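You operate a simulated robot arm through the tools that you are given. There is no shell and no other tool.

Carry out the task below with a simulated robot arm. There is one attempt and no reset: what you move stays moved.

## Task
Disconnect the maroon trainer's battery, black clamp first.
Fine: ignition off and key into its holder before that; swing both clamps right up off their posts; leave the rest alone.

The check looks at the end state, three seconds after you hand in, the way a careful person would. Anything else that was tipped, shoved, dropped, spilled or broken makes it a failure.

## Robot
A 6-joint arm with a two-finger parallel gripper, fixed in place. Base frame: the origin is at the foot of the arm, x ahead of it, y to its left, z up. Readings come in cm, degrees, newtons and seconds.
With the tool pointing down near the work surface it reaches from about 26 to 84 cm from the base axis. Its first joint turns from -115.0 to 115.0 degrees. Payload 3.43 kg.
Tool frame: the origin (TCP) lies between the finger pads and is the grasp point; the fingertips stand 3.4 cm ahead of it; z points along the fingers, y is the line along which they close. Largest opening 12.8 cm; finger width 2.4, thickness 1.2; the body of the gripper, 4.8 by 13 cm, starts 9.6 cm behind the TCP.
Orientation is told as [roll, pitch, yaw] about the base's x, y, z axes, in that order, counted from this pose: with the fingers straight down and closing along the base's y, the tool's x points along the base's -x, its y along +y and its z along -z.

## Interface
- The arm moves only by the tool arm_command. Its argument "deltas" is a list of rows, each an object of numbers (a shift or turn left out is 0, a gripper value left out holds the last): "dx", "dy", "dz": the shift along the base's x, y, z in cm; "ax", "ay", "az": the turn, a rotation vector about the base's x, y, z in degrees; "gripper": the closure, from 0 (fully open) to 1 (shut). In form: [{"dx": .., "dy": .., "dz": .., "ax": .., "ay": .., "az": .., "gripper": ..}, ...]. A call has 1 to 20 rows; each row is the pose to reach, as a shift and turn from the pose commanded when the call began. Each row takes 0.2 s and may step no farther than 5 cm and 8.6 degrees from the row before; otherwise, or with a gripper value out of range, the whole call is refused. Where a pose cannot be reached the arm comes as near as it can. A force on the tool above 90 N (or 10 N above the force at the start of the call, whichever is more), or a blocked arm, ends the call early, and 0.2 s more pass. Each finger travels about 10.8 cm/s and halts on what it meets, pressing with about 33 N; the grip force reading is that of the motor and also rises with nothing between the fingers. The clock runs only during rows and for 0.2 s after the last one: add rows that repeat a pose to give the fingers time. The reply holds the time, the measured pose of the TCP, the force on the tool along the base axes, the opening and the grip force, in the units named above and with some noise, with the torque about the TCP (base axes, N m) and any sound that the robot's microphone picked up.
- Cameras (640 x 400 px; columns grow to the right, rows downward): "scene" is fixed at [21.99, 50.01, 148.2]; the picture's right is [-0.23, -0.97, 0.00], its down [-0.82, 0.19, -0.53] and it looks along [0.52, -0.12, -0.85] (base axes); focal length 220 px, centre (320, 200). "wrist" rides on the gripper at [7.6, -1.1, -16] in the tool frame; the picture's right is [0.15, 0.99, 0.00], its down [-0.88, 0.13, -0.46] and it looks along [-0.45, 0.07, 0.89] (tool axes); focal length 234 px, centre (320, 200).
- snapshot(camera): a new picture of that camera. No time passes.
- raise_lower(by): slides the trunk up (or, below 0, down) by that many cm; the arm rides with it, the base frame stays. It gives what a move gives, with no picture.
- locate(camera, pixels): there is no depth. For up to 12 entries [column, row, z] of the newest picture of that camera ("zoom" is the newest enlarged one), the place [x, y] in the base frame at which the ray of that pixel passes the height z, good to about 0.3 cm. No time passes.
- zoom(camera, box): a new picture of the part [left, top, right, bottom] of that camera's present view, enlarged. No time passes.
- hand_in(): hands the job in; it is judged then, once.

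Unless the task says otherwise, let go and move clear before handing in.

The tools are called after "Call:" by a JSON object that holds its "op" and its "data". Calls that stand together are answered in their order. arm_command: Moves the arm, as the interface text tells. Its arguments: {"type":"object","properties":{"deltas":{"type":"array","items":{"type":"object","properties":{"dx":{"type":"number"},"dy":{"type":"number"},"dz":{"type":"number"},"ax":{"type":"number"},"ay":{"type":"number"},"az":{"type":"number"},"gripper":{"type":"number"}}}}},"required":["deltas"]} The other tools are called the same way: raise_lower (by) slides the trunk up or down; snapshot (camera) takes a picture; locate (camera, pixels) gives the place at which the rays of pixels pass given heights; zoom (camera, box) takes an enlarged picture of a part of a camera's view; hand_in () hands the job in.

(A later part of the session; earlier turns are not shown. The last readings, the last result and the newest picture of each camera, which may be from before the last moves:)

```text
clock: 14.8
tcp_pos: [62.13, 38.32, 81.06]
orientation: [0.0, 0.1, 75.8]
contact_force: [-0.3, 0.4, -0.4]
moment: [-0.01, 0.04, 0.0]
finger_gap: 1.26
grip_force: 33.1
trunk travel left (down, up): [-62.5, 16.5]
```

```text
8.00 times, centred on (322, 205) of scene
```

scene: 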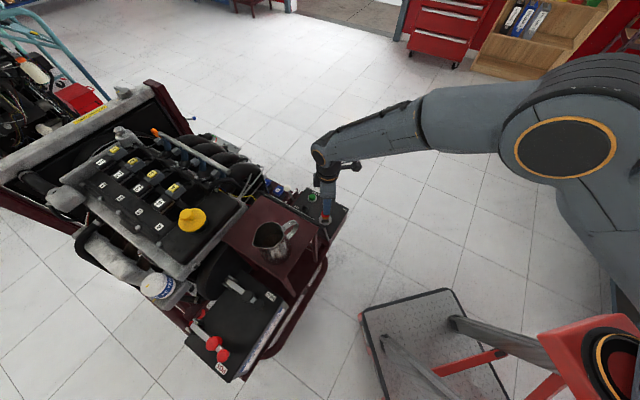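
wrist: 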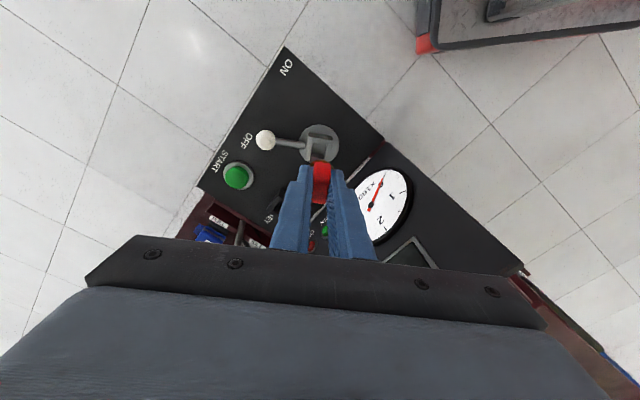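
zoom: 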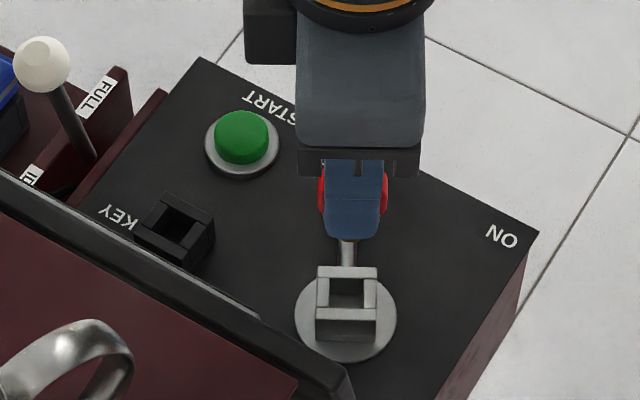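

The key is out and the hub's empty square socket is visible at zoom (347,292). Comparing the hub socket with the holder hole in the same picture will give a precise offset for the insertion.

Call:
{"op": "zoom", "data": {"camera": "scene", "box": [306, 202, 346, 227]}}

Call:
{"op": "zoom", "data": {"camera": "wrist", "box": [290, 115, 354, 155]}}

Call:
{"op": "zoom", "data": {"camera": "wrist", "box": [240, 180, 304, 220]}}

```text
16.00 times, centred on (326, 214) of scene
```

zoom: 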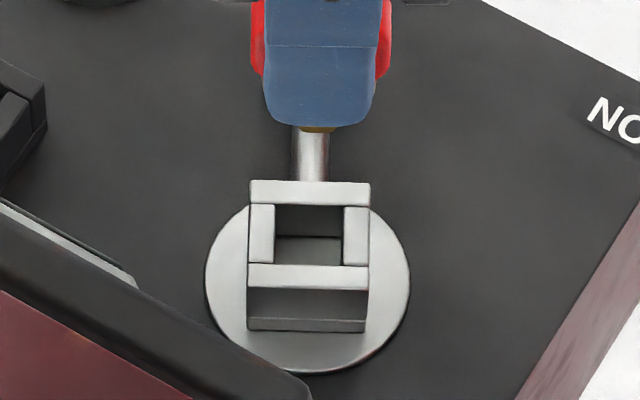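

```text
10.00 times, centred on (322, 135) of wrist
```

zoom: 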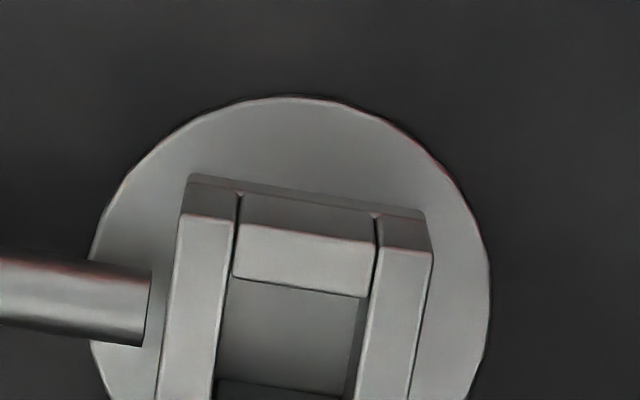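

```text
10.00 times, centred on (272, 200) of wrist
```

zoom: 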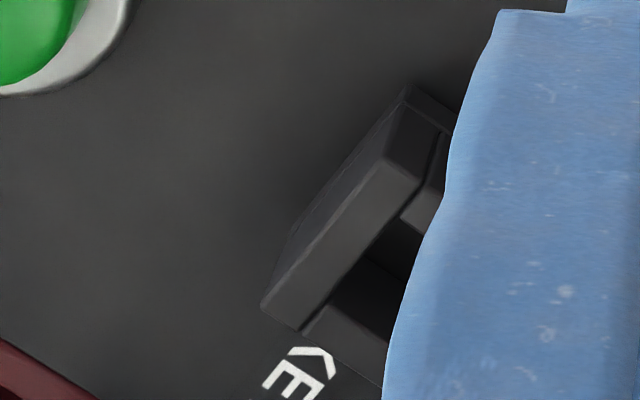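

The socket and holder look like the same construction, each a roughly 1.8 cm square hole. I'll test the noise of locate by repeating pixels and measure both centres on the newest scene picture.

Call:
{"op": "locate", "data": {"camera": "scene", "pixels": [[325.34, 216.1, 68], [325.34, 216.1, 68], [325.34, 216.1, 68], [325.34, 216.1, 68], [303.85, 208.65, 68], [303.85, 208.65, 68], [303.85, 208.65, 68], [303.85, 208.65, 68], [327.56, 216.1, 64], [327.56, 216.1, 72], [329.1, 216.2, 64], [329.1, 216.2, 72]]}}

Call:
{"op": "locate", "data": {"camera": "wrist", "pixels": [[319.8, 143.8, 64], [319.8, 143.8, 72], [320.5, 138.2, 64], [320.5, 138.2, 72], [319.8, 143.8, 64], [319.8, 143.8, 72], [320.5, 138.2, 64], [320.5, 138.2, 72]]}}

```text
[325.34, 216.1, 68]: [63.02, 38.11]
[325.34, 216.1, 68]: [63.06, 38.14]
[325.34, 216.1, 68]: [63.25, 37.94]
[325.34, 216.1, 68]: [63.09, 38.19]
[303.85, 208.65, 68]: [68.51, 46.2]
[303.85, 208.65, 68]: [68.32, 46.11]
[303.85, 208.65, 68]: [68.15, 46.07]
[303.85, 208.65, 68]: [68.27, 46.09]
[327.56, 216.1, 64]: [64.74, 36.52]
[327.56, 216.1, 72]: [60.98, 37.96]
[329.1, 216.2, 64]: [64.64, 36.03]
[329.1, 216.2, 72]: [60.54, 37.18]
```

```text
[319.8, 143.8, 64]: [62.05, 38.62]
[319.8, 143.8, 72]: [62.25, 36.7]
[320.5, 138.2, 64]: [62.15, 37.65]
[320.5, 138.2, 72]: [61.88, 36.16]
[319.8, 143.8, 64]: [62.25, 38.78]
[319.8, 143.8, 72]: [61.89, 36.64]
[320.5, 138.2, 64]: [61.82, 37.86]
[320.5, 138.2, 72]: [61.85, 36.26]
```

Locate noise is random, so averaging works. The hub socket is at about (62.4, 38.3) with its top at z≈69, and the holder is at about (68.2, 46.1). I'll carry the key over the holder at this height while turning it −30°, then look straight down the wrist view.

Call:
{"op": "arm_command", "data": {"deltas": [{"dx": 1.0, "dy": 1.3, "az": -5}, {"dx": 2.0, "dy": 2.6, "az": -10}, {"dx": 3.0, "dy": 3.9, "az": -15}, {"dx": 4.0, "dy": 5.2, "az": -20}, {"dx": 5.0, "dy": 6.5, "az": -25}, {"dx": 5.9, "dy": 7.8, "az": -30}, {"dx": 5.9, "dy": 7.8, "az": -30}]}}

Call:
{"op": "snapshot", "data": {"camera": "wrist"}}

Call:
{"op": "zoom", "data": {"camera": "scene", "box": [272, 180, 336, 220]}}

Call:
{"op": "zoom", "data": {"camera": "wrist", "box": [280, 120, 376, 180]}}

```text
clock: 16.4
tcp_pos: [68.27, 46.15, 80.95]
orientation: [0.0, 0.0, 45.7]
contact_force: [0.0, -0.2, 0.1]
moment: [0.0, 0.0, -0.02]
finger_gap: 1.28
grip_force: 33.2
trunk travel left (down, up): [-62.5, 16.5]
```

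```text
taken
```

wrist: 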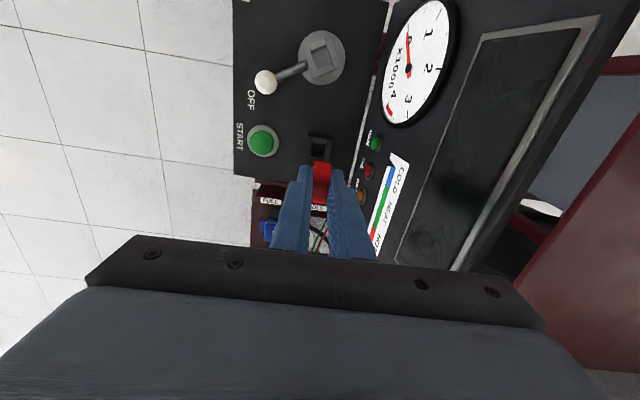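

```text
10.00 times, centred on (304, 200) of scene
```

zoom: 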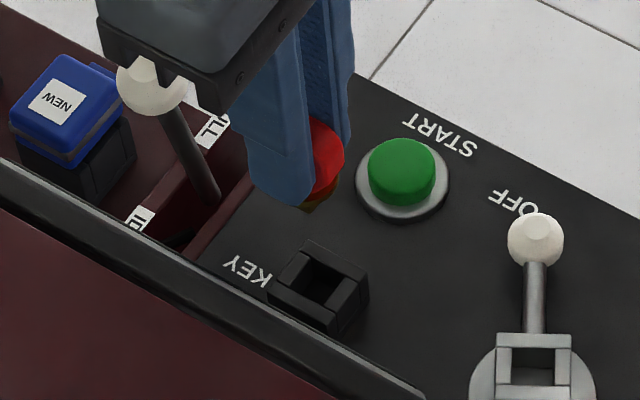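

```text
6.67 times, centred on (328, 150) of wrist
```

zoom: 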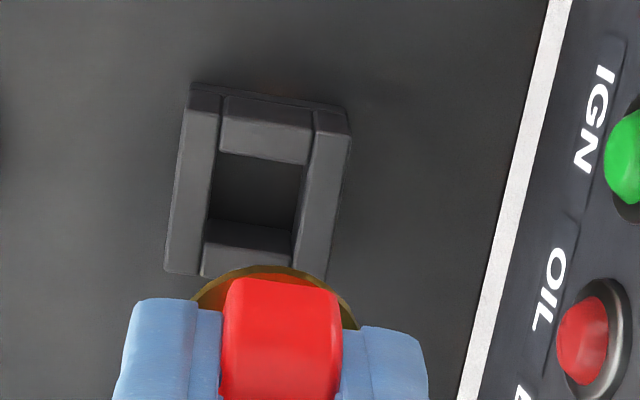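

The view shows the holder hole just ahead of the key, with edges parallel to the gripped head. I'll zoom closer on the hole and the hub socket in this same picture to fix their relative position.

Call:
{"op": "zoom", "data": {"camera": "wrist", "box": [300, 130, 340, 165]}}

Call:
{"op": "zoom", "data": {"camera": "wrist", "box": [295, 30, 351, 90]}}

Call:
{"op": "zoom", "data": {"camera": "scene", "box": [286, 195, 326, 220]}}

```text
11.43 times, centred on (320, 148) of wrist
```

zoom: 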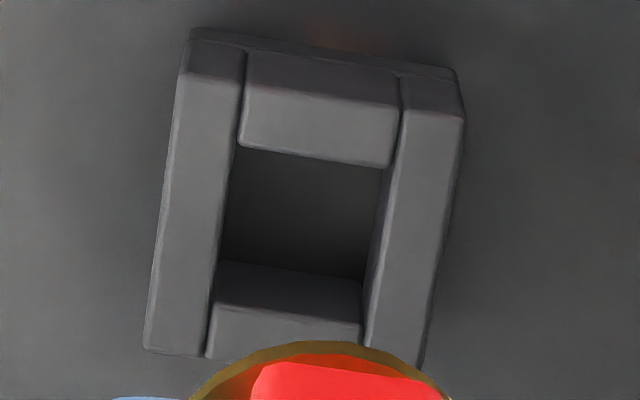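

```text
6.67 times, centred on (323, 60) of wrist
```

zoom: 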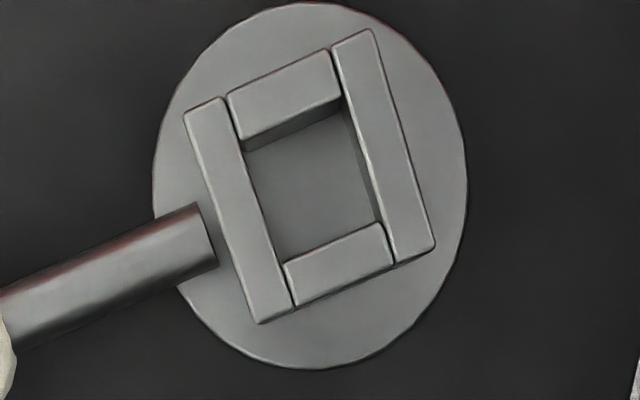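

```text
16.00 times, centred on (306, 208) of scene
```

zoom: 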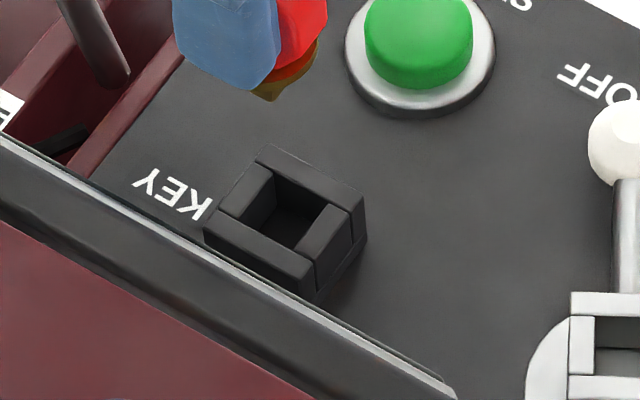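

Both sockets look square and alike. I'll average repeated locates of the holder hole centre, scene (303.75,208.56) and wrist (318.43,151.06), at two heights to triangulate it.

Call:
{"op": "locate", "data": {"camera": "scene", "pixels": [[303.75, 208.56, 66], [303.75, 208.56, 66], [303.75, 208.56, 66], [303.75, 208.56, 70], [303.75, 208.56, 70], [303.75, 208.56, 70], [325.34, 216.1, 67], [325.34, 216.1, 67], [325.34, 216.1, 67], [325.34, 216.1, 70], [325.34, 216.1, 70], [325.34, 216.1, 70]]}}

Call:
{"op": "locate", "data": {"camera": "wrist", "pixels": [[318.43, 151.06, 66], [318.43, 151.06, 66], [318.43, 151.06, 66], [318.43, 151.06, 70], [318.43, 151.06, 70], [318.43, 151.06, 70], [321.76, 57.0, 67], [321.76, 57.0, 67], [321.76, 57.0, 67], [321.76, 57.0, 70], [321.76, 57.0, 70], [321.76, 57.0, 70]]}}

```text
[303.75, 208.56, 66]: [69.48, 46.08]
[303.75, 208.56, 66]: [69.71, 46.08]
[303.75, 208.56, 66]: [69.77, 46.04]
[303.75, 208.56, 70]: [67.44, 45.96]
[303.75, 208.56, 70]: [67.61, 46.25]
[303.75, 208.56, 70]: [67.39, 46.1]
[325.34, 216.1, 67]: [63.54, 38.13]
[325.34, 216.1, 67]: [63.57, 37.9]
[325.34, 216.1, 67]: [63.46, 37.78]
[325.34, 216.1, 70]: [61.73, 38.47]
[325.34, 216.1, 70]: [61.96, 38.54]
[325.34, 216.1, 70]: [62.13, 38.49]
```

```text
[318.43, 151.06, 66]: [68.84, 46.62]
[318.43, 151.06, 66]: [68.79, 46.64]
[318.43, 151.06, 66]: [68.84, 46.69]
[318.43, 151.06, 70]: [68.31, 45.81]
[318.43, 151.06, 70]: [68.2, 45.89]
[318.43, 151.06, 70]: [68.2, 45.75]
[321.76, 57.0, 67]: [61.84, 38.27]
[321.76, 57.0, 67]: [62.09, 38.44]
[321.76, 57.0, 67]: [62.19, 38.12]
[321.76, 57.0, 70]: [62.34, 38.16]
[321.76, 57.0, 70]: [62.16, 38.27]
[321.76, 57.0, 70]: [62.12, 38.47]
```

Averaged, the holder centre is (68.45, 46.13) with its top at z≈68.3, and the hub was at (62.2, 38.3), so the key's axis coincides with the TCP. I'll take a close look at the key's underside before lowering.

Call:
{"op": "zoom", "data": {"camera": "scene", "box": [294, 187, 318, 202]}}

Call:
{"op": "arm_command", "data": {"deltas": [{"dx": 0.17, "dy": 0.0, "dz": -1.5}, {"dx": 0.17, "dy": 0.0, "dz": -3.0}, {"dx": 0.17, "dy": 0.0, "dz": -4.0}, {"dx": 0.17, "dy": 0.0, "dz": -4.5}]}}

Call:
{"op": "zoom", "data": {"camera": "scene", "box": [288, 192, 320, 214]}}

Call:
{"op": "zoom", "data": {"camera": "wrist", "box": [280, 120, 376, 190]}}

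```text
16.00 times, centred on (306, 194) of scene
```

zoom: 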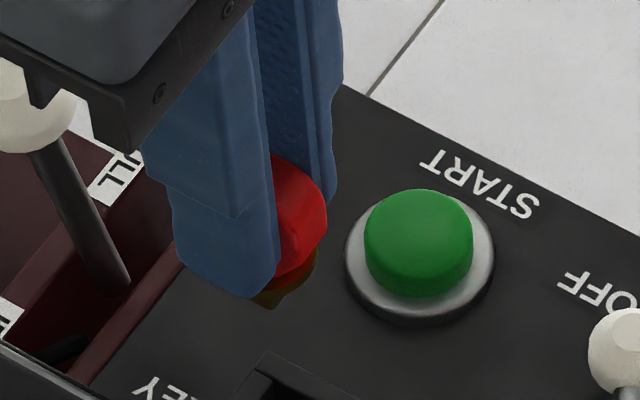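

```text
clock: 17.4
tcp_pos: [68.38, 46.22, 76.48]
orientation: [0.0, 0.0, 45.7]
contact_force: [-0.2, 0.2, 0.0]
moment: [-0.02, -0.01, 0.0]
finger_gap: 1.28
grip_force: 33.0
trunk travel left (down, up): [-62.5, 16.5]
```

```text
16.00 times, centred on (304, 203) of scene
```

zoom: 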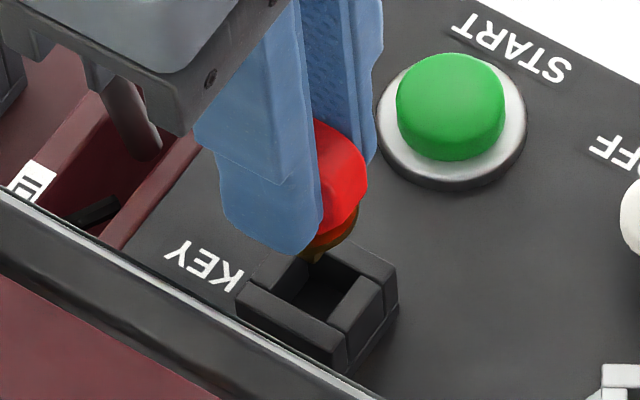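

```text
5.71 times, centred on (328, 155) of wrist
```

zoom: 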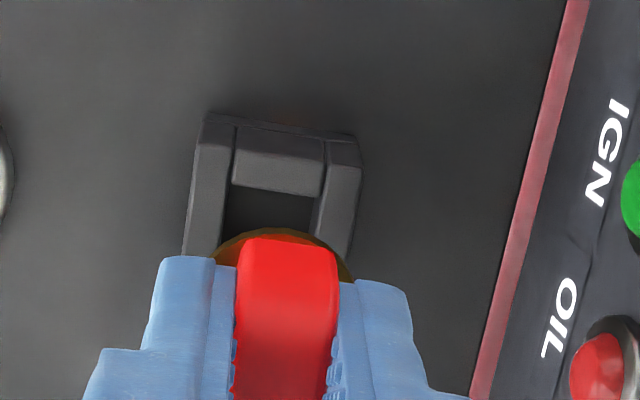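

The key is right above the hole (zoom (315,255)) with under 0.2 cm of offset left. I'll nudge slightly and lower gently, watching the force.

Call:
{"op": "arm_command", "data": {"deltas": [{"dx": 0.08, "dy": -0.03, "dz": -0.6}, {"dx": 0.08, "dy": -0.03, "dz": -1.2}, {"dx": 0.08, "dy": -0.03, "dz": -1.8}]}}

Call:
{"op": "zoom", "data": {"camera": "scene", "box": [288, 195, 320, 217]}}

Call:
{"op": "zoom", "data": {"camera": "wrist", "box": [280, 120, 376, 190]}}

```text
clock: 18.2
tcp_pos: [68.33, 46.21, 74.57]
orientation: [0.0, -0.1, 45.7]
contact_force: [0.1, 1.1, -0.8]
moment: [0.01, 0.0, 0.02]
finger_gap: 1.26
grip_force: 33.4
trunk travel left (down, up): [-62.5, 16.5]
```

```text
16.00 times, centred on (304, 206) of scene
```

zoom: 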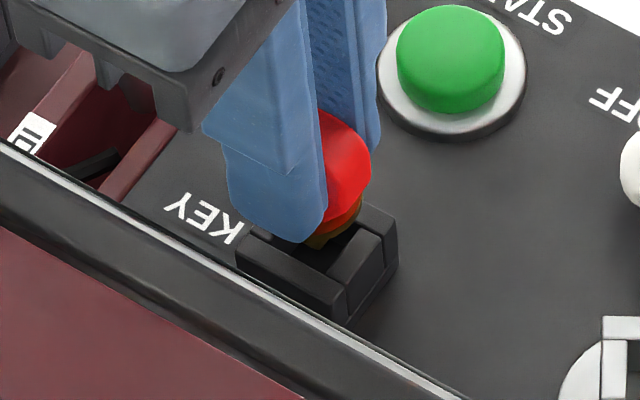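

```text
5.71 times, centred on (328, 155) of wrist
```

zoom: 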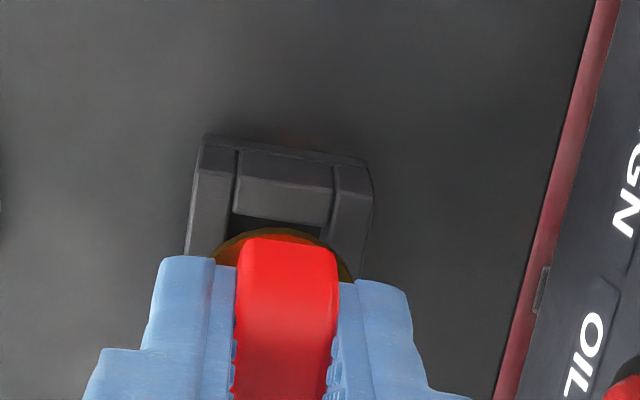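

No contact, and the alignment is within about 0.1 cm. I'll continue down in small steps.

Call:
{"op": "arm_command", "data": {"deltas": [{"dx": 0.06, "dy": 0.04, "dz": -0.4}, {"dx": 0.06, "dy": 0.04, "dz": -0.8}, {"dx": 0.06, "dy": 0.04, "dz": -1.2}]}}

Call:
{"op": "zoom", "data": {"camera": "scene", "box": [288, 195, 320, 217]}}

Call:
{"op": "zoom", "data": {"camera": "wrist", "box": [280, 120, 376, 190]}}

```text
clock: 19.0
tcp_pos: [68.55, 46.29, 73.48]
orientation: [0.1, 0.0, 45.8]
contact_force: [-0.8, -0.2, 0.2]
moment: [-0.01, -0.01, -0.03]
finger_gap: 1.26
grip_force: 32.4
trunk travel left (down, up): [-62.5, 16.5]
```

```text
16.00 times, centred on (304, 206) of scene
```

zoom: 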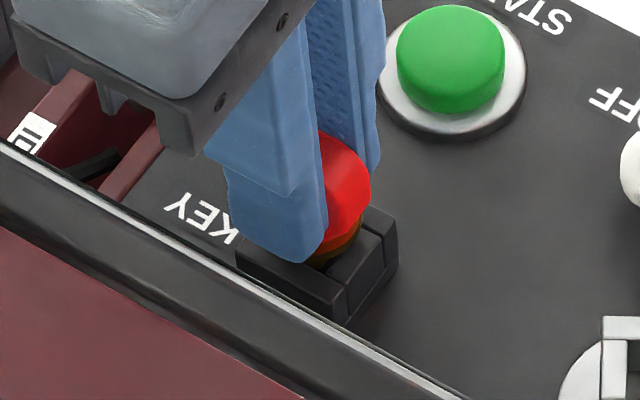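

```text
5.71 times, centred on (328, 155) of wrist
```

zoom: 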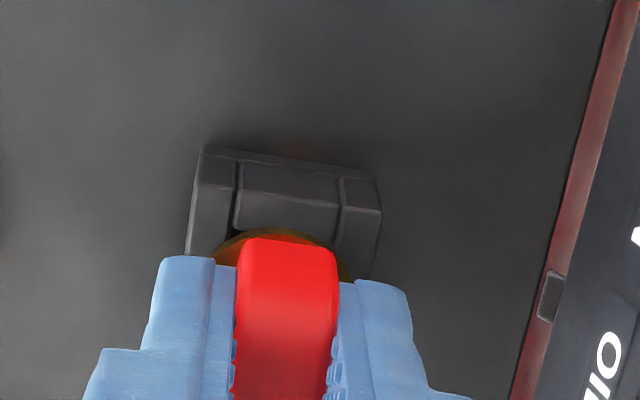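

Still free. I'll keep lowering in small steps until the collar seats.

Call:
{"op": "arm_command", "data": {"deltas": [{"dz": -0.3}, {"dz": -0.6}, {"dz": -0.8}]}}

Call:
{"op": "zoom", "data": {"camera": "scene", "box": [288, 195, 320, 217]}}

Call:
{"op": "zoom", "data": {"camera": "wrist", "box": [280, 120, 376, 190]}}

```text
clock: 19.8
tcp_pos: [68.47, 46.18, 72.64]
orientation: [0.0, 0.0, 45.9]
contact_force: [-1.5, -0.8, 2.1]
moment: [-0.03, 0.08, -0.02]
finger_gap: 1.26
grip_force: 33.1
trunk travel left (down, up): [-62.5, 16.5]
```

```text
16.00 times, centred on (304, 206) of scene
```

zoom: 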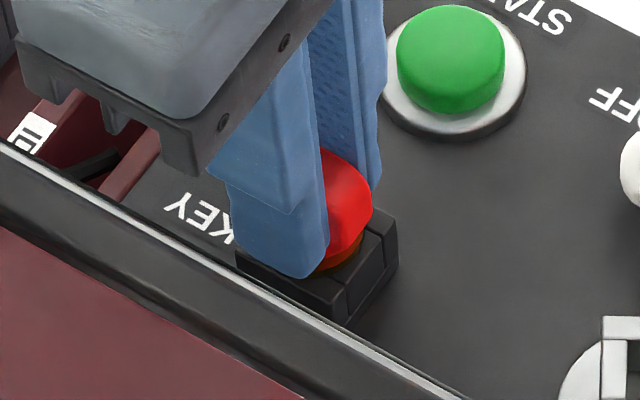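

```text
5.71 times, centred on (328, 155) of wrist
```

zoom: 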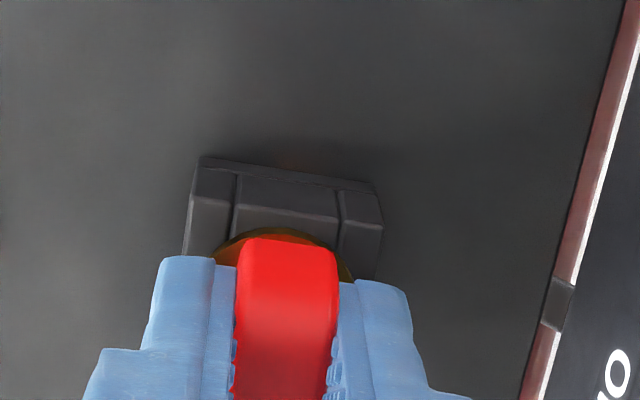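

There is a hint of contact (2 N up). I'll go a little further to see whether it is seating.

Call:
{"op": "arm_command", "data": {"deltas": [{"dz": -0.2}, {"dz": -0.4}]}}

Call:
{"op": "zoom", "data": {"camera": "scene", "box": [288, 195, 320, 217]}}

```text
clock: 20.4
tcp_pos: [68.54, 46.23, 72.64]
orientation: [-0.2, -0.2, 45.7]
contact_force: [-5.5, -3.7, 27.1]
moment: [-0.22, 0.31, -0.02]
finger_gap: 1.25
grip_force: 33.0
trunk travel left (down, up): [-62.5, 16.5]
```

```text
16.00 times, centred on (304, 206) of scene
```

zoom: 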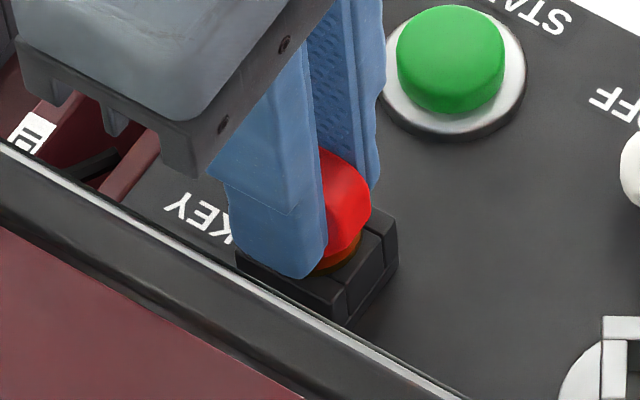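

The key stopped at TCP z≈72.64 with 27 N up and the brass collar down on the holder's rim, so it looks seated. I'll relieve the push, then open the fingers a little.

Call:
{"op": "arm_command", "data": {"deltas": [{"dz": 0.2}, {"dz": 0.35}]}}

Call:
{"op": "zoom", "data": {"camera": "wrist", "box": [295, 140, 343, 170]}}

Call:
{"op": "zoom", "data": {"camera": "scene", "box": [296, 203, 316, 216]}}

```text
clock: 21.0
tcp_pos: [68.49, 46.19, 72.66]
orientation: [0.0, 0.1, 45.8]
contact_force: [3.3, 2.6, 11.2]
moment: [0.17, -0.19, 0.04]
finger_gap: 1.27
grip_force: 32.9
trunk travel left (down, up): [-62.5, 16.5]
```

```text
13.33 times, centred on (319, 155) of wrist
```

zoom: 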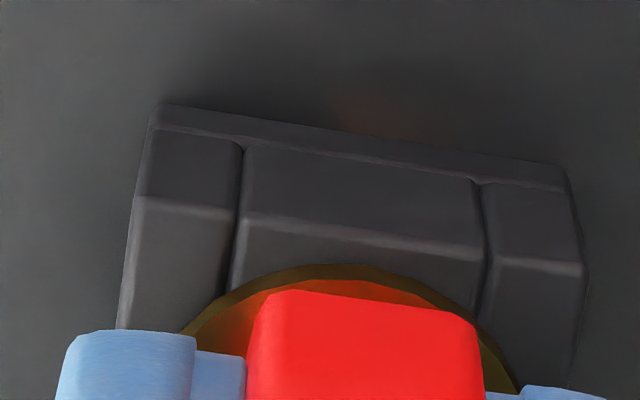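

```text
16.00 times, centred on (306, 210) of scene
```

zoom: 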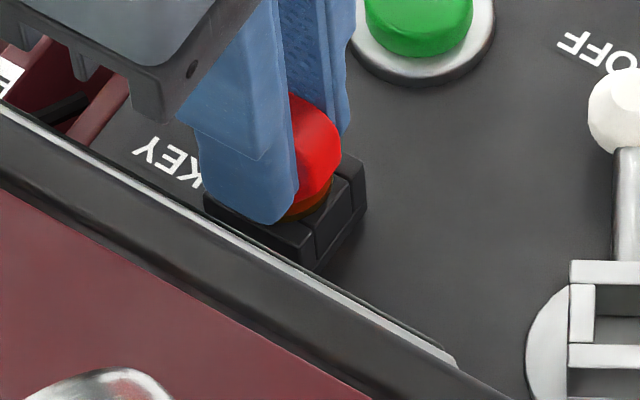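

The collar lies over the holder's hole on the rim. I'll open the fingers gradually and see whether the key stays upright.

Call:
{"op": "arm_command", "data": {"deltas": [{"gripper": 0.88}, {"gripper": 0.84}, {"gripper": 0.78}, {"gripper": 0.72}, {"gripper": 0.72}]}}

Call:
{"op": "zoom", "data": {"camera": "wrist", "box": [280, 130, 360, 210]}}

Call:
{"op": "zoom", "data": {"camera": "scene", "box": [292, 198, 320, 216]}}

```text
clock: 22.2
tcp_pos: [68.46, 46.2, 72.61]
orientation: [0.0, -0.1, 45.8]
contact_force: [0.1, -0.4, 0.1]
moment: [0.01, -0.04, -0.01]
finger_gap: 3.57
grip_force: 0.0
trunk travel left (down, up): [-62.5, 16.5]
```

```text
5.00 times, centred on (320, 170) of wrist
```

zoom: 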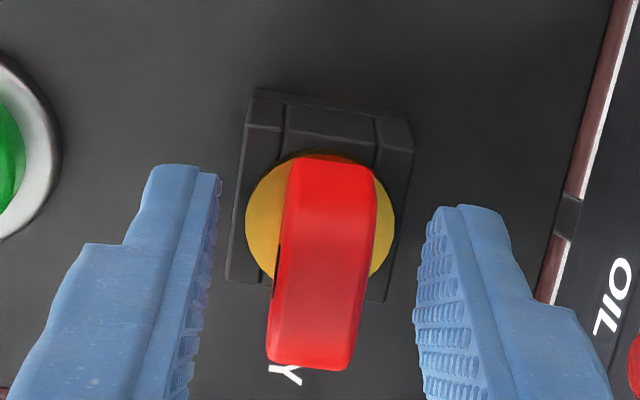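

```text
16.00 times, centred on (306, 207) of scene
```

zoom: 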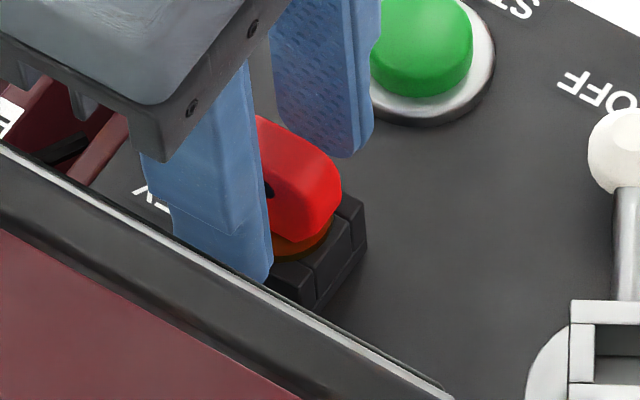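

The key stands upright and seated in the holder, free of the fingers. I'll raise straight up well clear and check again.

Call:
{"op": "arm_command", "data": {"deltas": [{"dz": 2}, {"dz": 5}, {"dz": 9}, {"dz": 13}, {"dz": 17}, {"dz": 21}, {"dz": 25}, {"dx": -2, "dy": -3, "dz": 28}]}}

Call:
{"op": "snapshot", "data": {"camera": "wrist"}}

Call:
{"op": "zoom", "data": {"camera": "scene", "box": [280, 180, 360, 230]}}

Call:
{"op": "zoom", "data": {"camera": "scene", "box": [230, 270, 294, 310]}}

Call:
{"op": "zoom", "data": {"camera": "scene", "box": [180, 320, 244, 370]}}

```text
clock: 24.0
tcp_pos: [66.43, 43.22, 100.61]
orientation: [0.0, 0.1, 45.8]
contact_force: [0.2, 0.4, -0.9]
moment: [-0.05, 0.07, -0.01]
finger_gap: 3.59
grip_force: 0.0
trunk travel left (down, up): [-62.5, 16.5]
```

```text
taken
```

wrist: 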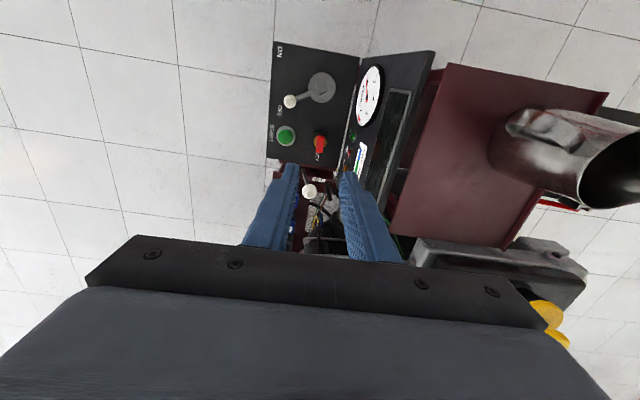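

```text
8.00 times, centred on (320, 205) of scene
```

zoom: 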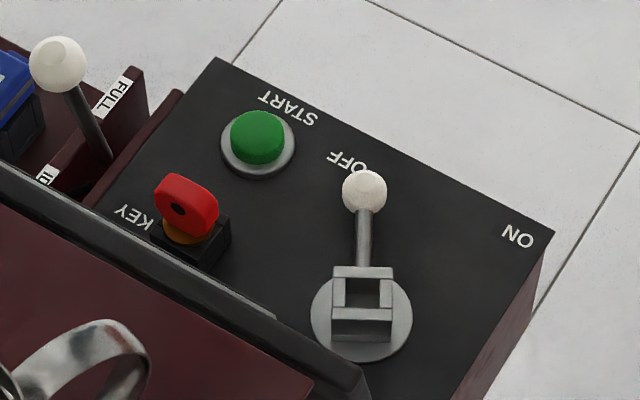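

```text
10.00 times, centred on (262, 290) of scene
```

zoom: 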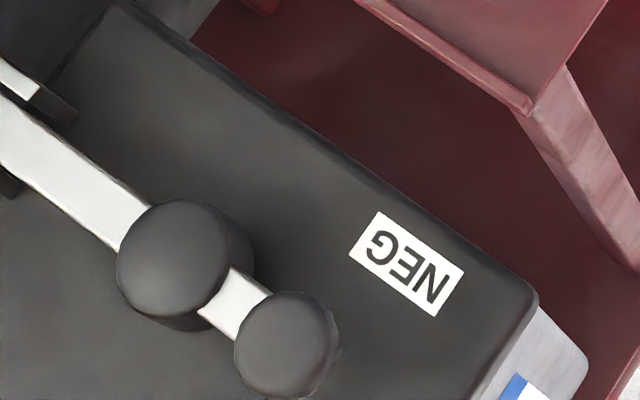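

```text
8.00 times, centred on (212, 345) of scene
```

zoom: 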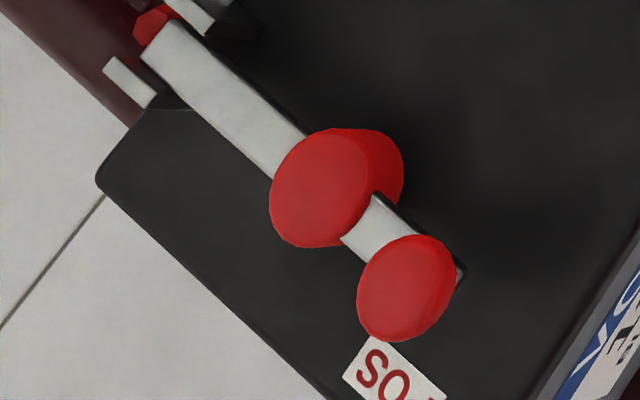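

The key is upright in the KEY holder and the lever is at OFF. Now for the battery: I'll retreat inward from the jug, swing round at radius ≈50 cm, and stop above the battery's near side for a close look.

Call:
{"op": "arm_command", "data": {"deltas": [{"dx": -3.8, "dy": -2.5, "dz": 1.4}, {"dx": -7.6, "dy": -5.0, "dz": 2.8}, {"dx": -11.4, "dy": -7.5, "dz": 4.2}, {"dx": -15.2, "dy": -10.0, "dz": 5.6}, {"dx": -19.0, "dy": -12.5, "dz": 7.0}, {"dx": -22.8, "dy": -15.0, "dz": 8.4}, {"dx": -26.4, "dy": -17.2, "dz": 9.4}, {"dx": -29.4, "dy": -14.0, "dz": 9.4}, {"dx": -32.4, "dy": -10.8, "dz": 9.4}, {"dx": -35.4, "dy": -7.6, "dz": 9.4}, {"dx": -38.4, "dy": -4.4, "dz": 9.4}, {"dx": -41.4, "dy": -1.2, "dz": 9.4}, {"dx": -44.0, "dy": 2.0, "dz": 9.4}]}}

Call:
{"op": "snapshot", "data": {"camera": "wrist"}}

Call:
{"op": "snapshot", "data": {"camera": "scene"}}

```text
clock: 26.8
tcp_pos: [22.46, 45.27, 109.83]
orientation: [0.1, -0.1, 45.7]
contact_force: [1.2, -0.8, -0.4]
moment: [0.01, -0.02, 0.0]
finger_gap: 3.56
grip_force: 0.1
trunk travel left (down, up): [-62.5, 16.5]
```

```text
taken
```

wrist: 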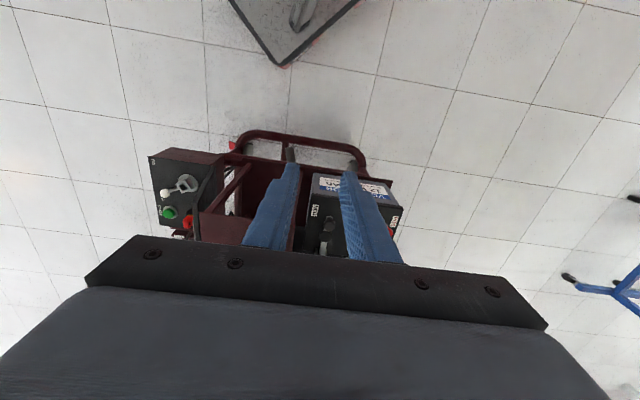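

```text
taken
```

scene: 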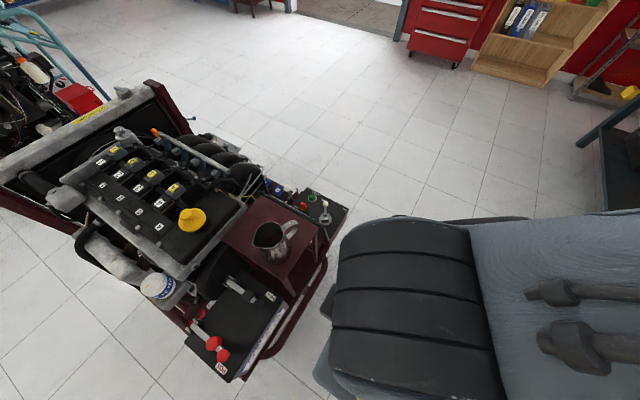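

The battery appears between the fingers at wrist (345,215). I'll open the fingers wide for an unobstructed view and move in above the battery, staying well above the knobs.

Call:
{"op": "arm_command", "data": {"deltas": [{"dy": 3.0, "dz": -2.5, "gripper": 0.5}, {"dy": 6.0, "dz": -5, "gripper": 0.2}, {"dy": 9.5, "dz": -7.5, "gripper": 0}, {"dy": 13, "dz": -10, "gripper": 0}, {"dy": 16, "dz": -12, "gripper": 0}]}}

Call:
{"op": "snapshot", "data": {"camera": "wrist"}}

Call:
{"op": "snapshot", "data": {"camera": "scene"}}

```text
clock: 28.0
tcp_pos: [22.4, 61.17, 98.04]
orientation: [-0.1, 0.0, 45.9]
contact_force: [-0.7, 0.0, 0.8]
moment: [0.01, -0.02, -0.02]
finger_gap: 12.82
grip_force: 0.1
trunk travel left (down, up): [-62.5, 16.5]
```

```text
taken
```

wrist: 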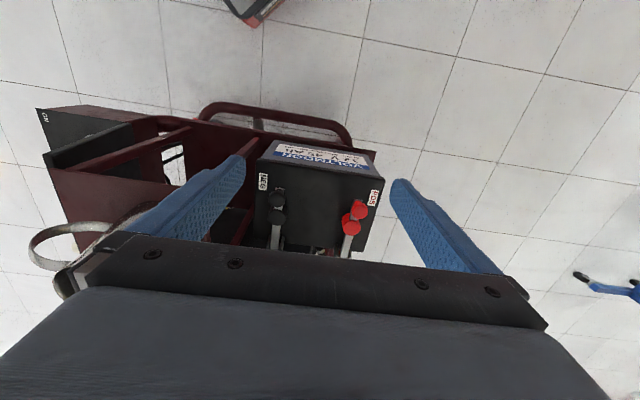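

```text
taken
```

scene: 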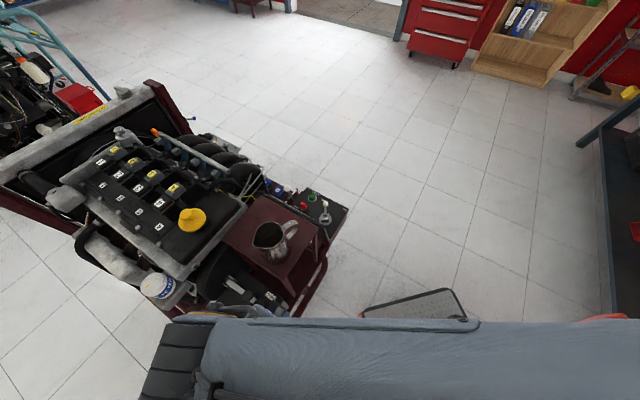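

The wrist view now shows both clamps, NEG at (278,215) and POS at (353,215), with the jug at the left edge near (65,245). I'll zoom on the battery.

Call:
{"op": "zoom", "data": {"camera": "wrist", "box": [240, 130, 400, 260]}}

Call:
{"op": "zoom", "data": {"camera": "wrist", "box": [0, 80, 260, 300]}}

Call:
{"op": "zoom", "data": {"camera": "scene", "box": [140, 200, 340, 325]}}

```text
3.08 times, centred on (320, 195) of wrist
```

zoom: 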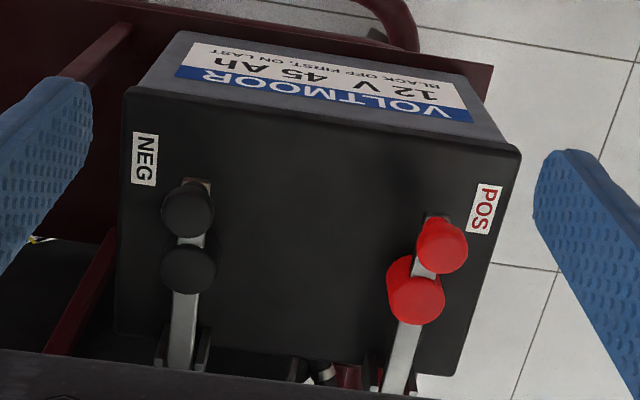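

```text
1.82 times, centred on (130, 190) of wrist
```

zoom: 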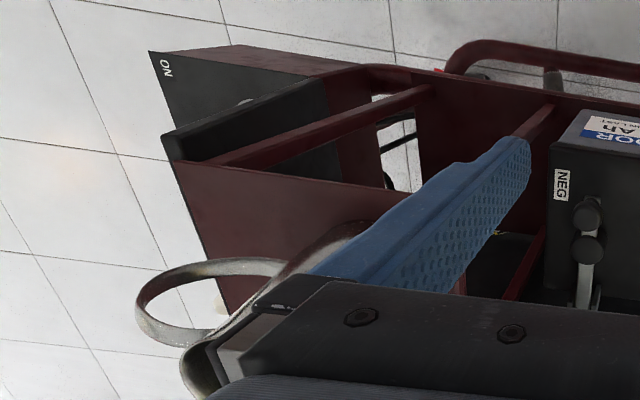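

```text
3.20 times, centred on (240, 262) of scene
```

zoom: 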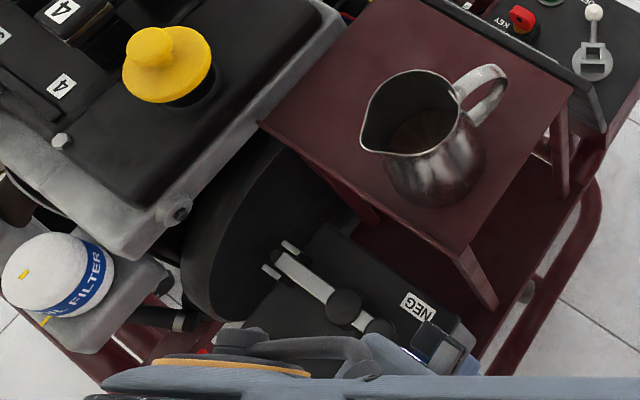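

The label reads "BLACK OFF FIRST". Each clamp is a strap hinged at the engine-side end, with a cap over the post and a knob at the free end. I'll triangulate the knobs and hinges from scene and wrist pixels.

Call:
{"op": "locate", "data": {"camera": "scene", "pixels": [[258.7, 304.5, 70], [258.7, 304.5, 80], [247.2, 295.7, 70], [247.2, 295.7, 80], [227.2, 280.8, 70], [227.2, 280.8, 80], [222.6, 356, 70], [222.6, 356, 80], [212, 343.5, 70], [212, 343.5, 80], [192.6, 326.2, 70], [192.6, 326.2, 80]]}}

Call:
{"op": "locate", "data": {"camera": "wrist", "pixels": [[277.75, 196.6, 70], [277.75, 196.6, 80], [277.75, 215.1, 70], [277.75, 215.1, 80], [274.5, 248.6, 70], [274.5, 248.6, 80], [359.65, 209.6, 70], [359.65, 209.6, 80], [351.85, 227.5, 70], [351.85, 227.5, 80], [344.4, 256.7, 70], [344.4, 256.7, 80]]}}

```text
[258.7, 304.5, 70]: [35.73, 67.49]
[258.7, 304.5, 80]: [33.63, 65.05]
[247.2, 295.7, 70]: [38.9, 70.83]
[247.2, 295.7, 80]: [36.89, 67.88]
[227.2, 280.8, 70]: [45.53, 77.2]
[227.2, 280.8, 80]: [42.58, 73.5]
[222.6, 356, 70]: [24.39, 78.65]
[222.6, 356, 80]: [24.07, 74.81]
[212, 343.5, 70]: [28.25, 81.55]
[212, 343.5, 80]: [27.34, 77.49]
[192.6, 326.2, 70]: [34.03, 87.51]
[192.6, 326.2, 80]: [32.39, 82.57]
```

```text
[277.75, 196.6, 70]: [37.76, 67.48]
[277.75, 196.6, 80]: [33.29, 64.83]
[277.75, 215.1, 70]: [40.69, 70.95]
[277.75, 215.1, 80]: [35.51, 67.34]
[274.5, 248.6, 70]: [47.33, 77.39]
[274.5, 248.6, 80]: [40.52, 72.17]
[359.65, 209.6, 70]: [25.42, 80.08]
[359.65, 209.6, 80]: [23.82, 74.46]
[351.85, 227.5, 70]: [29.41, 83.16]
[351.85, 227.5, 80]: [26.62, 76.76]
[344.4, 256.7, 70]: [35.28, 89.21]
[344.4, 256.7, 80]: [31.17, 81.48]
```

The NEG knob is at about (33.9, 65.4, 78.5), the POS knob at about (24.1, 75.6, 78), and the hinges sit about 12.5 cm further along the 45.8° direction at z≈75. The swung-up knobs lie beyond straight-down reach, so I'll tilt the tool 45° outward, which also gives a side view of the clamps.

Call:
{"op": "arm_command", "data": {"deltas": [{"ax": 5.4, "ay": -5.2}, {"ax": 10.8, "ay": -10.5}, {"ax": 16.1, "ay": -15.7}, {"ax": 21.5, "ay": -20.9}, {"ax": 26.9, "ay": -26.1}, {"ax": 32.3, "ay": -31.4}, {"ax": 32.3, "ay": -31.4}]}}

Call:
{"op": "snapshot", "data": {"camera": "wrist"}}

Call:
{"op": "snapshot", "data": {"camera": "scene"}}

```text
clock: 29.4
tcp_pos: [32.02, 57.33, 97.73]
orientation: [-0.4, -40.9, 36.6]
contact_force: [-0.2, -0.2, 0.3]
moment: [-0.01, 0.02, 0.02]
finger_gap: 12.8
grip_force: 0.0
trunk travel left (down, up): [-62.5, 16.5]
stopped in row 6: the arm was blocked; the commanded pose is now the measured one
```

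```text
taken
```

wrist: 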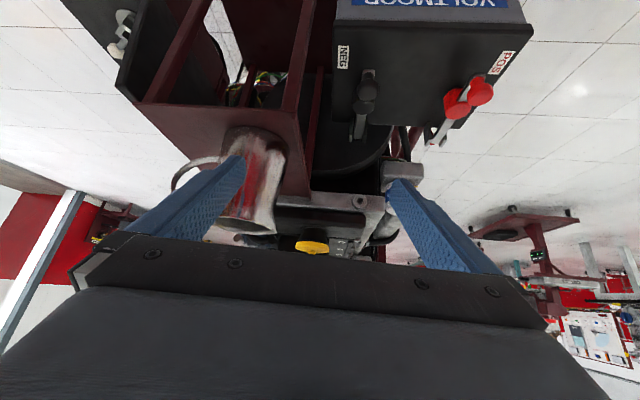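

```text
taken
```

scene: 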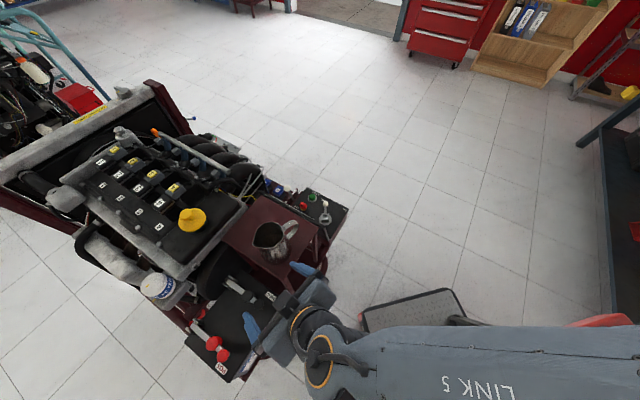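

The tilt stopped as "blocked": the TCP slid to (32.0, 57.3, 97.7), nearer the jug, though the force reads zero and the jug still stands at scene (272,240). I'll rise straight up first, then check everything.

Call:
{"op": "arm_command", "data": {"deltas": [{"dz": 2.5}, {"dz": 5}, {"dz": 7.5}]}}

Call:
{"op": "snapshot", "data": {"camera": "scene"}}

Call:
{"op": "snapshot", "data": {"camera": "wrist"}}

```text
clock: 30.1
tcp_pos: [31.29, 57.83, 105.62]
orientation: [0.0, -41.2, 37.4]
contact_force: [0.0, -0.1, 0.5]
moment: [0.03, -0.01, 0.01]
finger_gap: 12.8
grip_force: 0.0
trunk travel left (down, up): [-62.5, 16.5]
```

```text
taken
```

scene: 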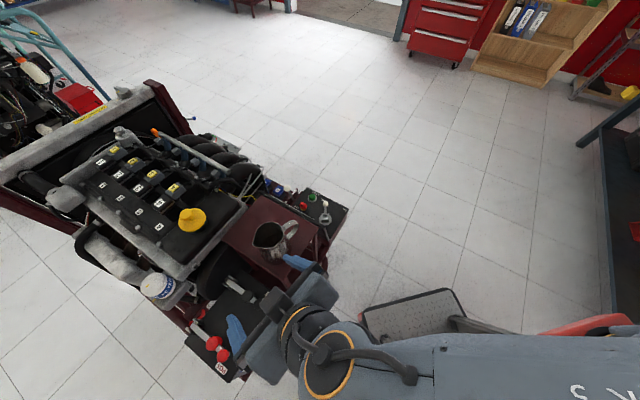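

```text
taken
```

wrist: 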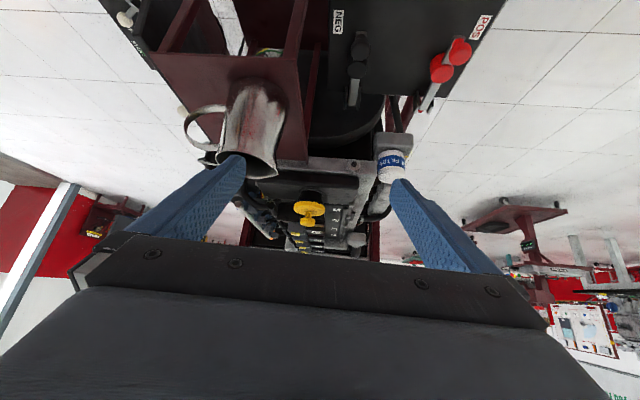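

The jug stands untouched and the arm is free. I'll test a small sideways step away from the jug to learn what limits the arm.

Call:
{"op": "arm_command", "data": {"deltas": [{"dx": -1.5}, {"dx": -3}, {"dx": -3}]}}

```text
clock: 30.9
tcp_pos: [28.2, 57.72, 105.54]
orientation: [-0.3, -41.2, 37.3]
contact_force: [-0.2, 0.0, 0.4]
moment: [0.01, -0.01, -0.02]
finger_gap: 12.78
grip_force: 0.2
trunk travel left (down, up): [-62.5, 16.5]
```

That worked normally. I'll continue in small steps toward (23, 60) and turn the heading back toward 45°.

Call:
{"op": "arm_command", "data": {"deltas": [{"dx": -1.5, "dy": 0.5, "az": 2}, {"dx": -3, "dy": 1.0, "az": 4}, {"dx": -4.5, "dy": 1.5, "az": 6}, {"dx": -5.2, "dy": 2.0, "az": 8.4}, {"dx": -5.2, "dy": 2.0, "az": 8.4}]}}

Call:
{"op": "snapshot", "data": {"camera": "scene"}}

Call:
{"op": "snapshot", "data": {"camera": "wrist"}}

```text
clock: 32.1
tcp_pos: [23.15, 59.61, 105.53]
orientation: [-0.2, -41.1, 45.7]
contact_force: [0.2, -0.2, 0.5]
moment: [0.03, 0.0, -0.01]
finger_gap: 12.8
grip_force: 0.1
trunk travel left (down, up): [-62.5, 16.5]
```

```text
taken
```

scene: 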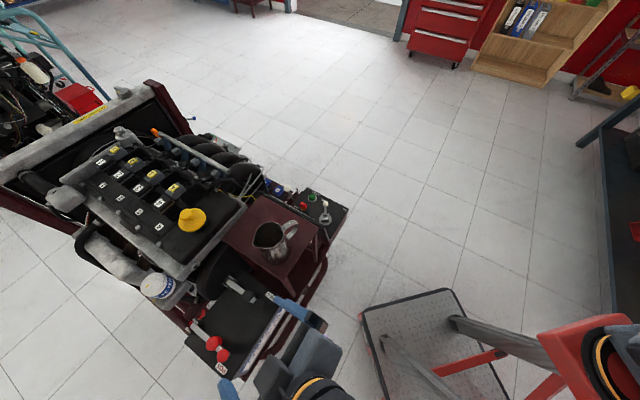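

```text
taken
```

wrist: 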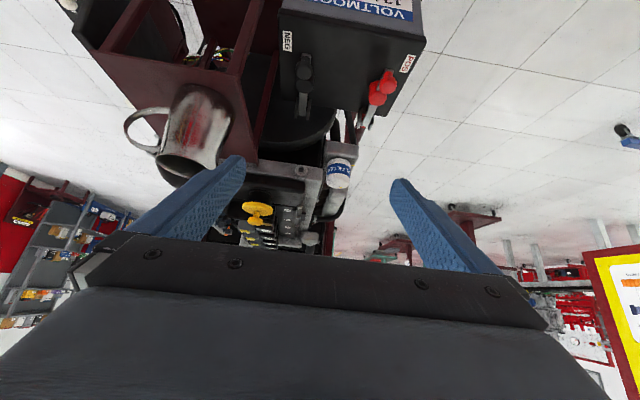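

The arm now holds the 41° tilt at (23.2, 59.6, 105.5) heading 45.7°, with everything undisturbed. I'll zoom on the clamps from both cameras.

Call:
{"op": "zoom", "data": {"camera": "wrist", "box": [265, 10, 435, 150]}}

Call:
{"op": "zoom", "data": {"camera": "scene", "box": [170, 250, 330, 390]}}

Call:
{"op": "zoom", "data": {"camera": "wrist", "box": [100, 0, 340, 220]}}

```text
2.86 times, centred on (350, 80) of wrist
```

zoom: 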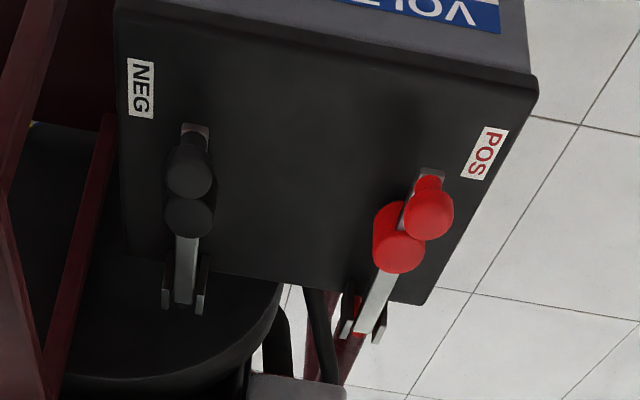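

```text
2.86 times, centred on (250, 320) of scene
```

zoom: 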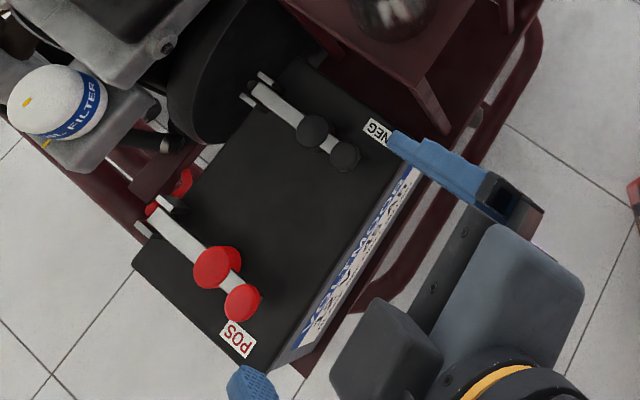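

```text
1.82 times, centred on (220, 110) of wrist
```

zoom: 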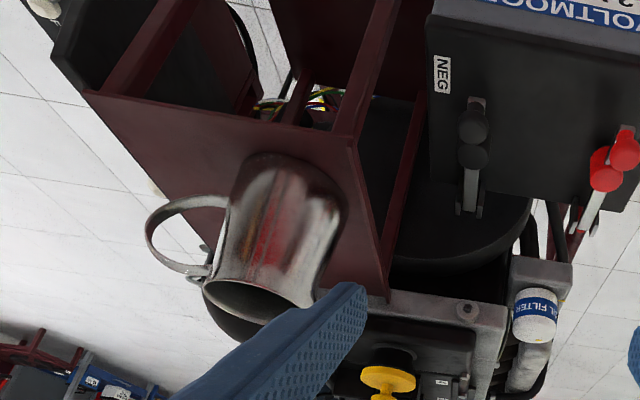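

This view shows the free-end knobs are balls on short stems above the strap ends, and that the jug is well to the +n side. I'll triangulate balls, caps, hinges, battery top and tray corner.

Call:
{"op": "locate", "data": {"camera": "wrist", "pixels": [[304.5, 70.2, 70], [304.5, 70.2, 80], [304.5, 86.3, 70], [304.5, 86.3, 80], [302, 111.5, 70], [302, 111.5, 80], [387.8, 84.2, 70], [387.8, 84.2, 80], [377.3, 97.5, 70], [377.3, 97.5, 80], [364.7, 123.75, 70], [364.7, 123.75, 80]]}}

Call:
{"op": "locate", "data": {"camera": "scene", "pixels": [[258.75, 304.95, 70], [258.75, 304.95, 80], [247.2, 295.5, 70], [247.2, 295.5, 80], [228.3, 280.8, 70], [228.3, 280.8, 80], [222.7, 355.7, 70], [222.7, 355.7, 80], [213.25, 343.45, 70], [213.25, 343.45, 80], [194, 325.25, 70], [194, 325.25, 80]]}}

Call:
{"op": "locate", "data": {"camera": "wrist", "pixels": [[306.25, 54.8, 70], [306.25, 54.8, 80], [388.5, 70.2, 70], [388.5, 70.2, 80], [425.25, 43.25, 70], [425.25, 43.25, 80], [233.7, 77, 80], [233.7, 77, 90], [222.75, 165, 90], [222.75, 165, 100], [231, 118.2, 80], [231, 118.2, 90]]}}

Call:
{"op": "locate", "data": {"camera": "scene", "pixels": [[229.7, 353.25, 70], [229.7, 353.25, 80], [230.75, 382.3, 70], [230.75, 382.3, 80], [185.25, 341.7, 70], [185.25, 341.7, 80], [281, 277.5, 80], [281, 277.5, 90], [253.1, 246.4, 90], [253.1, 246.4, 100], [298.7, 223, 90], [298.7, 223, 100]]}}

```text
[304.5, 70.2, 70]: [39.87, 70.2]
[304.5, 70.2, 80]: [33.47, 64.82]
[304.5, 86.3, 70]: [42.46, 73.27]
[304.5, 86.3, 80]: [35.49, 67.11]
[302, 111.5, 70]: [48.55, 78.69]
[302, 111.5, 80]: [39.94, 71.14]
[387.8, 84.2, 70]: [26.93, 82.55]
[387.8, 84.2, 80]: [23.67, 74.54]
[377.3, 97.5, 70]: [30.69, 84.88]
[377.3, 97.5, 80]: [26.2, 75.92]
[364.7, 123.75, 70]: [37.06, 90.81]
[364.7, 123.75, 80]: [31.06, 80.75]
```

```text
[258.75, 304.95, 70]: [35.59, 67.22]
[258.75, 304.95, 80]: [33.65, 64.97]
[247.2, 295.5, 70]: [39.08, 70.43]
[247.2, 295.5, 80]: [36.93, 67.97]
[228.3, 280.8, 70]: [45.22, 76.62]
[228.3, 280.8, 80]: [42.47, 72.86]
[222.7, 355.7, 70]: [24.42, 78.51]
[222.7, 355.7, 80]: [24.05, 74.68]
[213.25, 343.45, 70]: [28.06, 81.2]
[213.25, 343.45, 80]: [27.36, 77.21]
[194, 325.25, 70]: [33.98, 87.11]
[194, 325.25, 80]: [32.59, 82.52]
```

```text
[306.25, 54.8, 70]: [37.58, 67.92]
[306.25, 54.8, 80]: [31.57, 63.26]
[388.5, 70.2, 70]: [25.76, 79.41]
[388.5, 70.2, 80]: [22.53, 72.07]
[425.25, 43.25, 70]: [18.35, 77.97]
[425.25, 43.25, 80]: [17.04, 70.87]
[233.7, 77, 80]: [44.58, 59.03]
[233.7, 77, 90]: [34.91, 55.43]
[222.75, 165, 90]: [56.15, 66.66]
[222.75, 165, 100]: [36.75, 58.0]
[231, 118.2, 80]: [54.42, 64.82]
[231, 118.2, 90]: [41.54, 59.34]
```

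```text
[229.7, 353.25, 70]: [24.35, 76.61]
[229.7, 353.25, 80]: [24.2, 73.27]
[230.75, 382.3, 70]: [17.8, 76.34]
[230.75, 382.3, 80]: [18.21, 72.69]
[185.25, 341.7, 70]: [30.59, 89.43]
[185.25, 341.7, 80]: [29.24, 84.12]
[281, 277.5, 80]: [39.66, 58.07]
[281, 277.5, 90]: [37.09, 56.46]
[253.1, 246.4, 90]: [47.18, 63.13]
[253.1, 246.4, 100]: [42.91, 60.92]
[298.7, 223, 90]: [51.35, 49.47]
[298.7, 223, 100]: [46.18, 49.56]
```

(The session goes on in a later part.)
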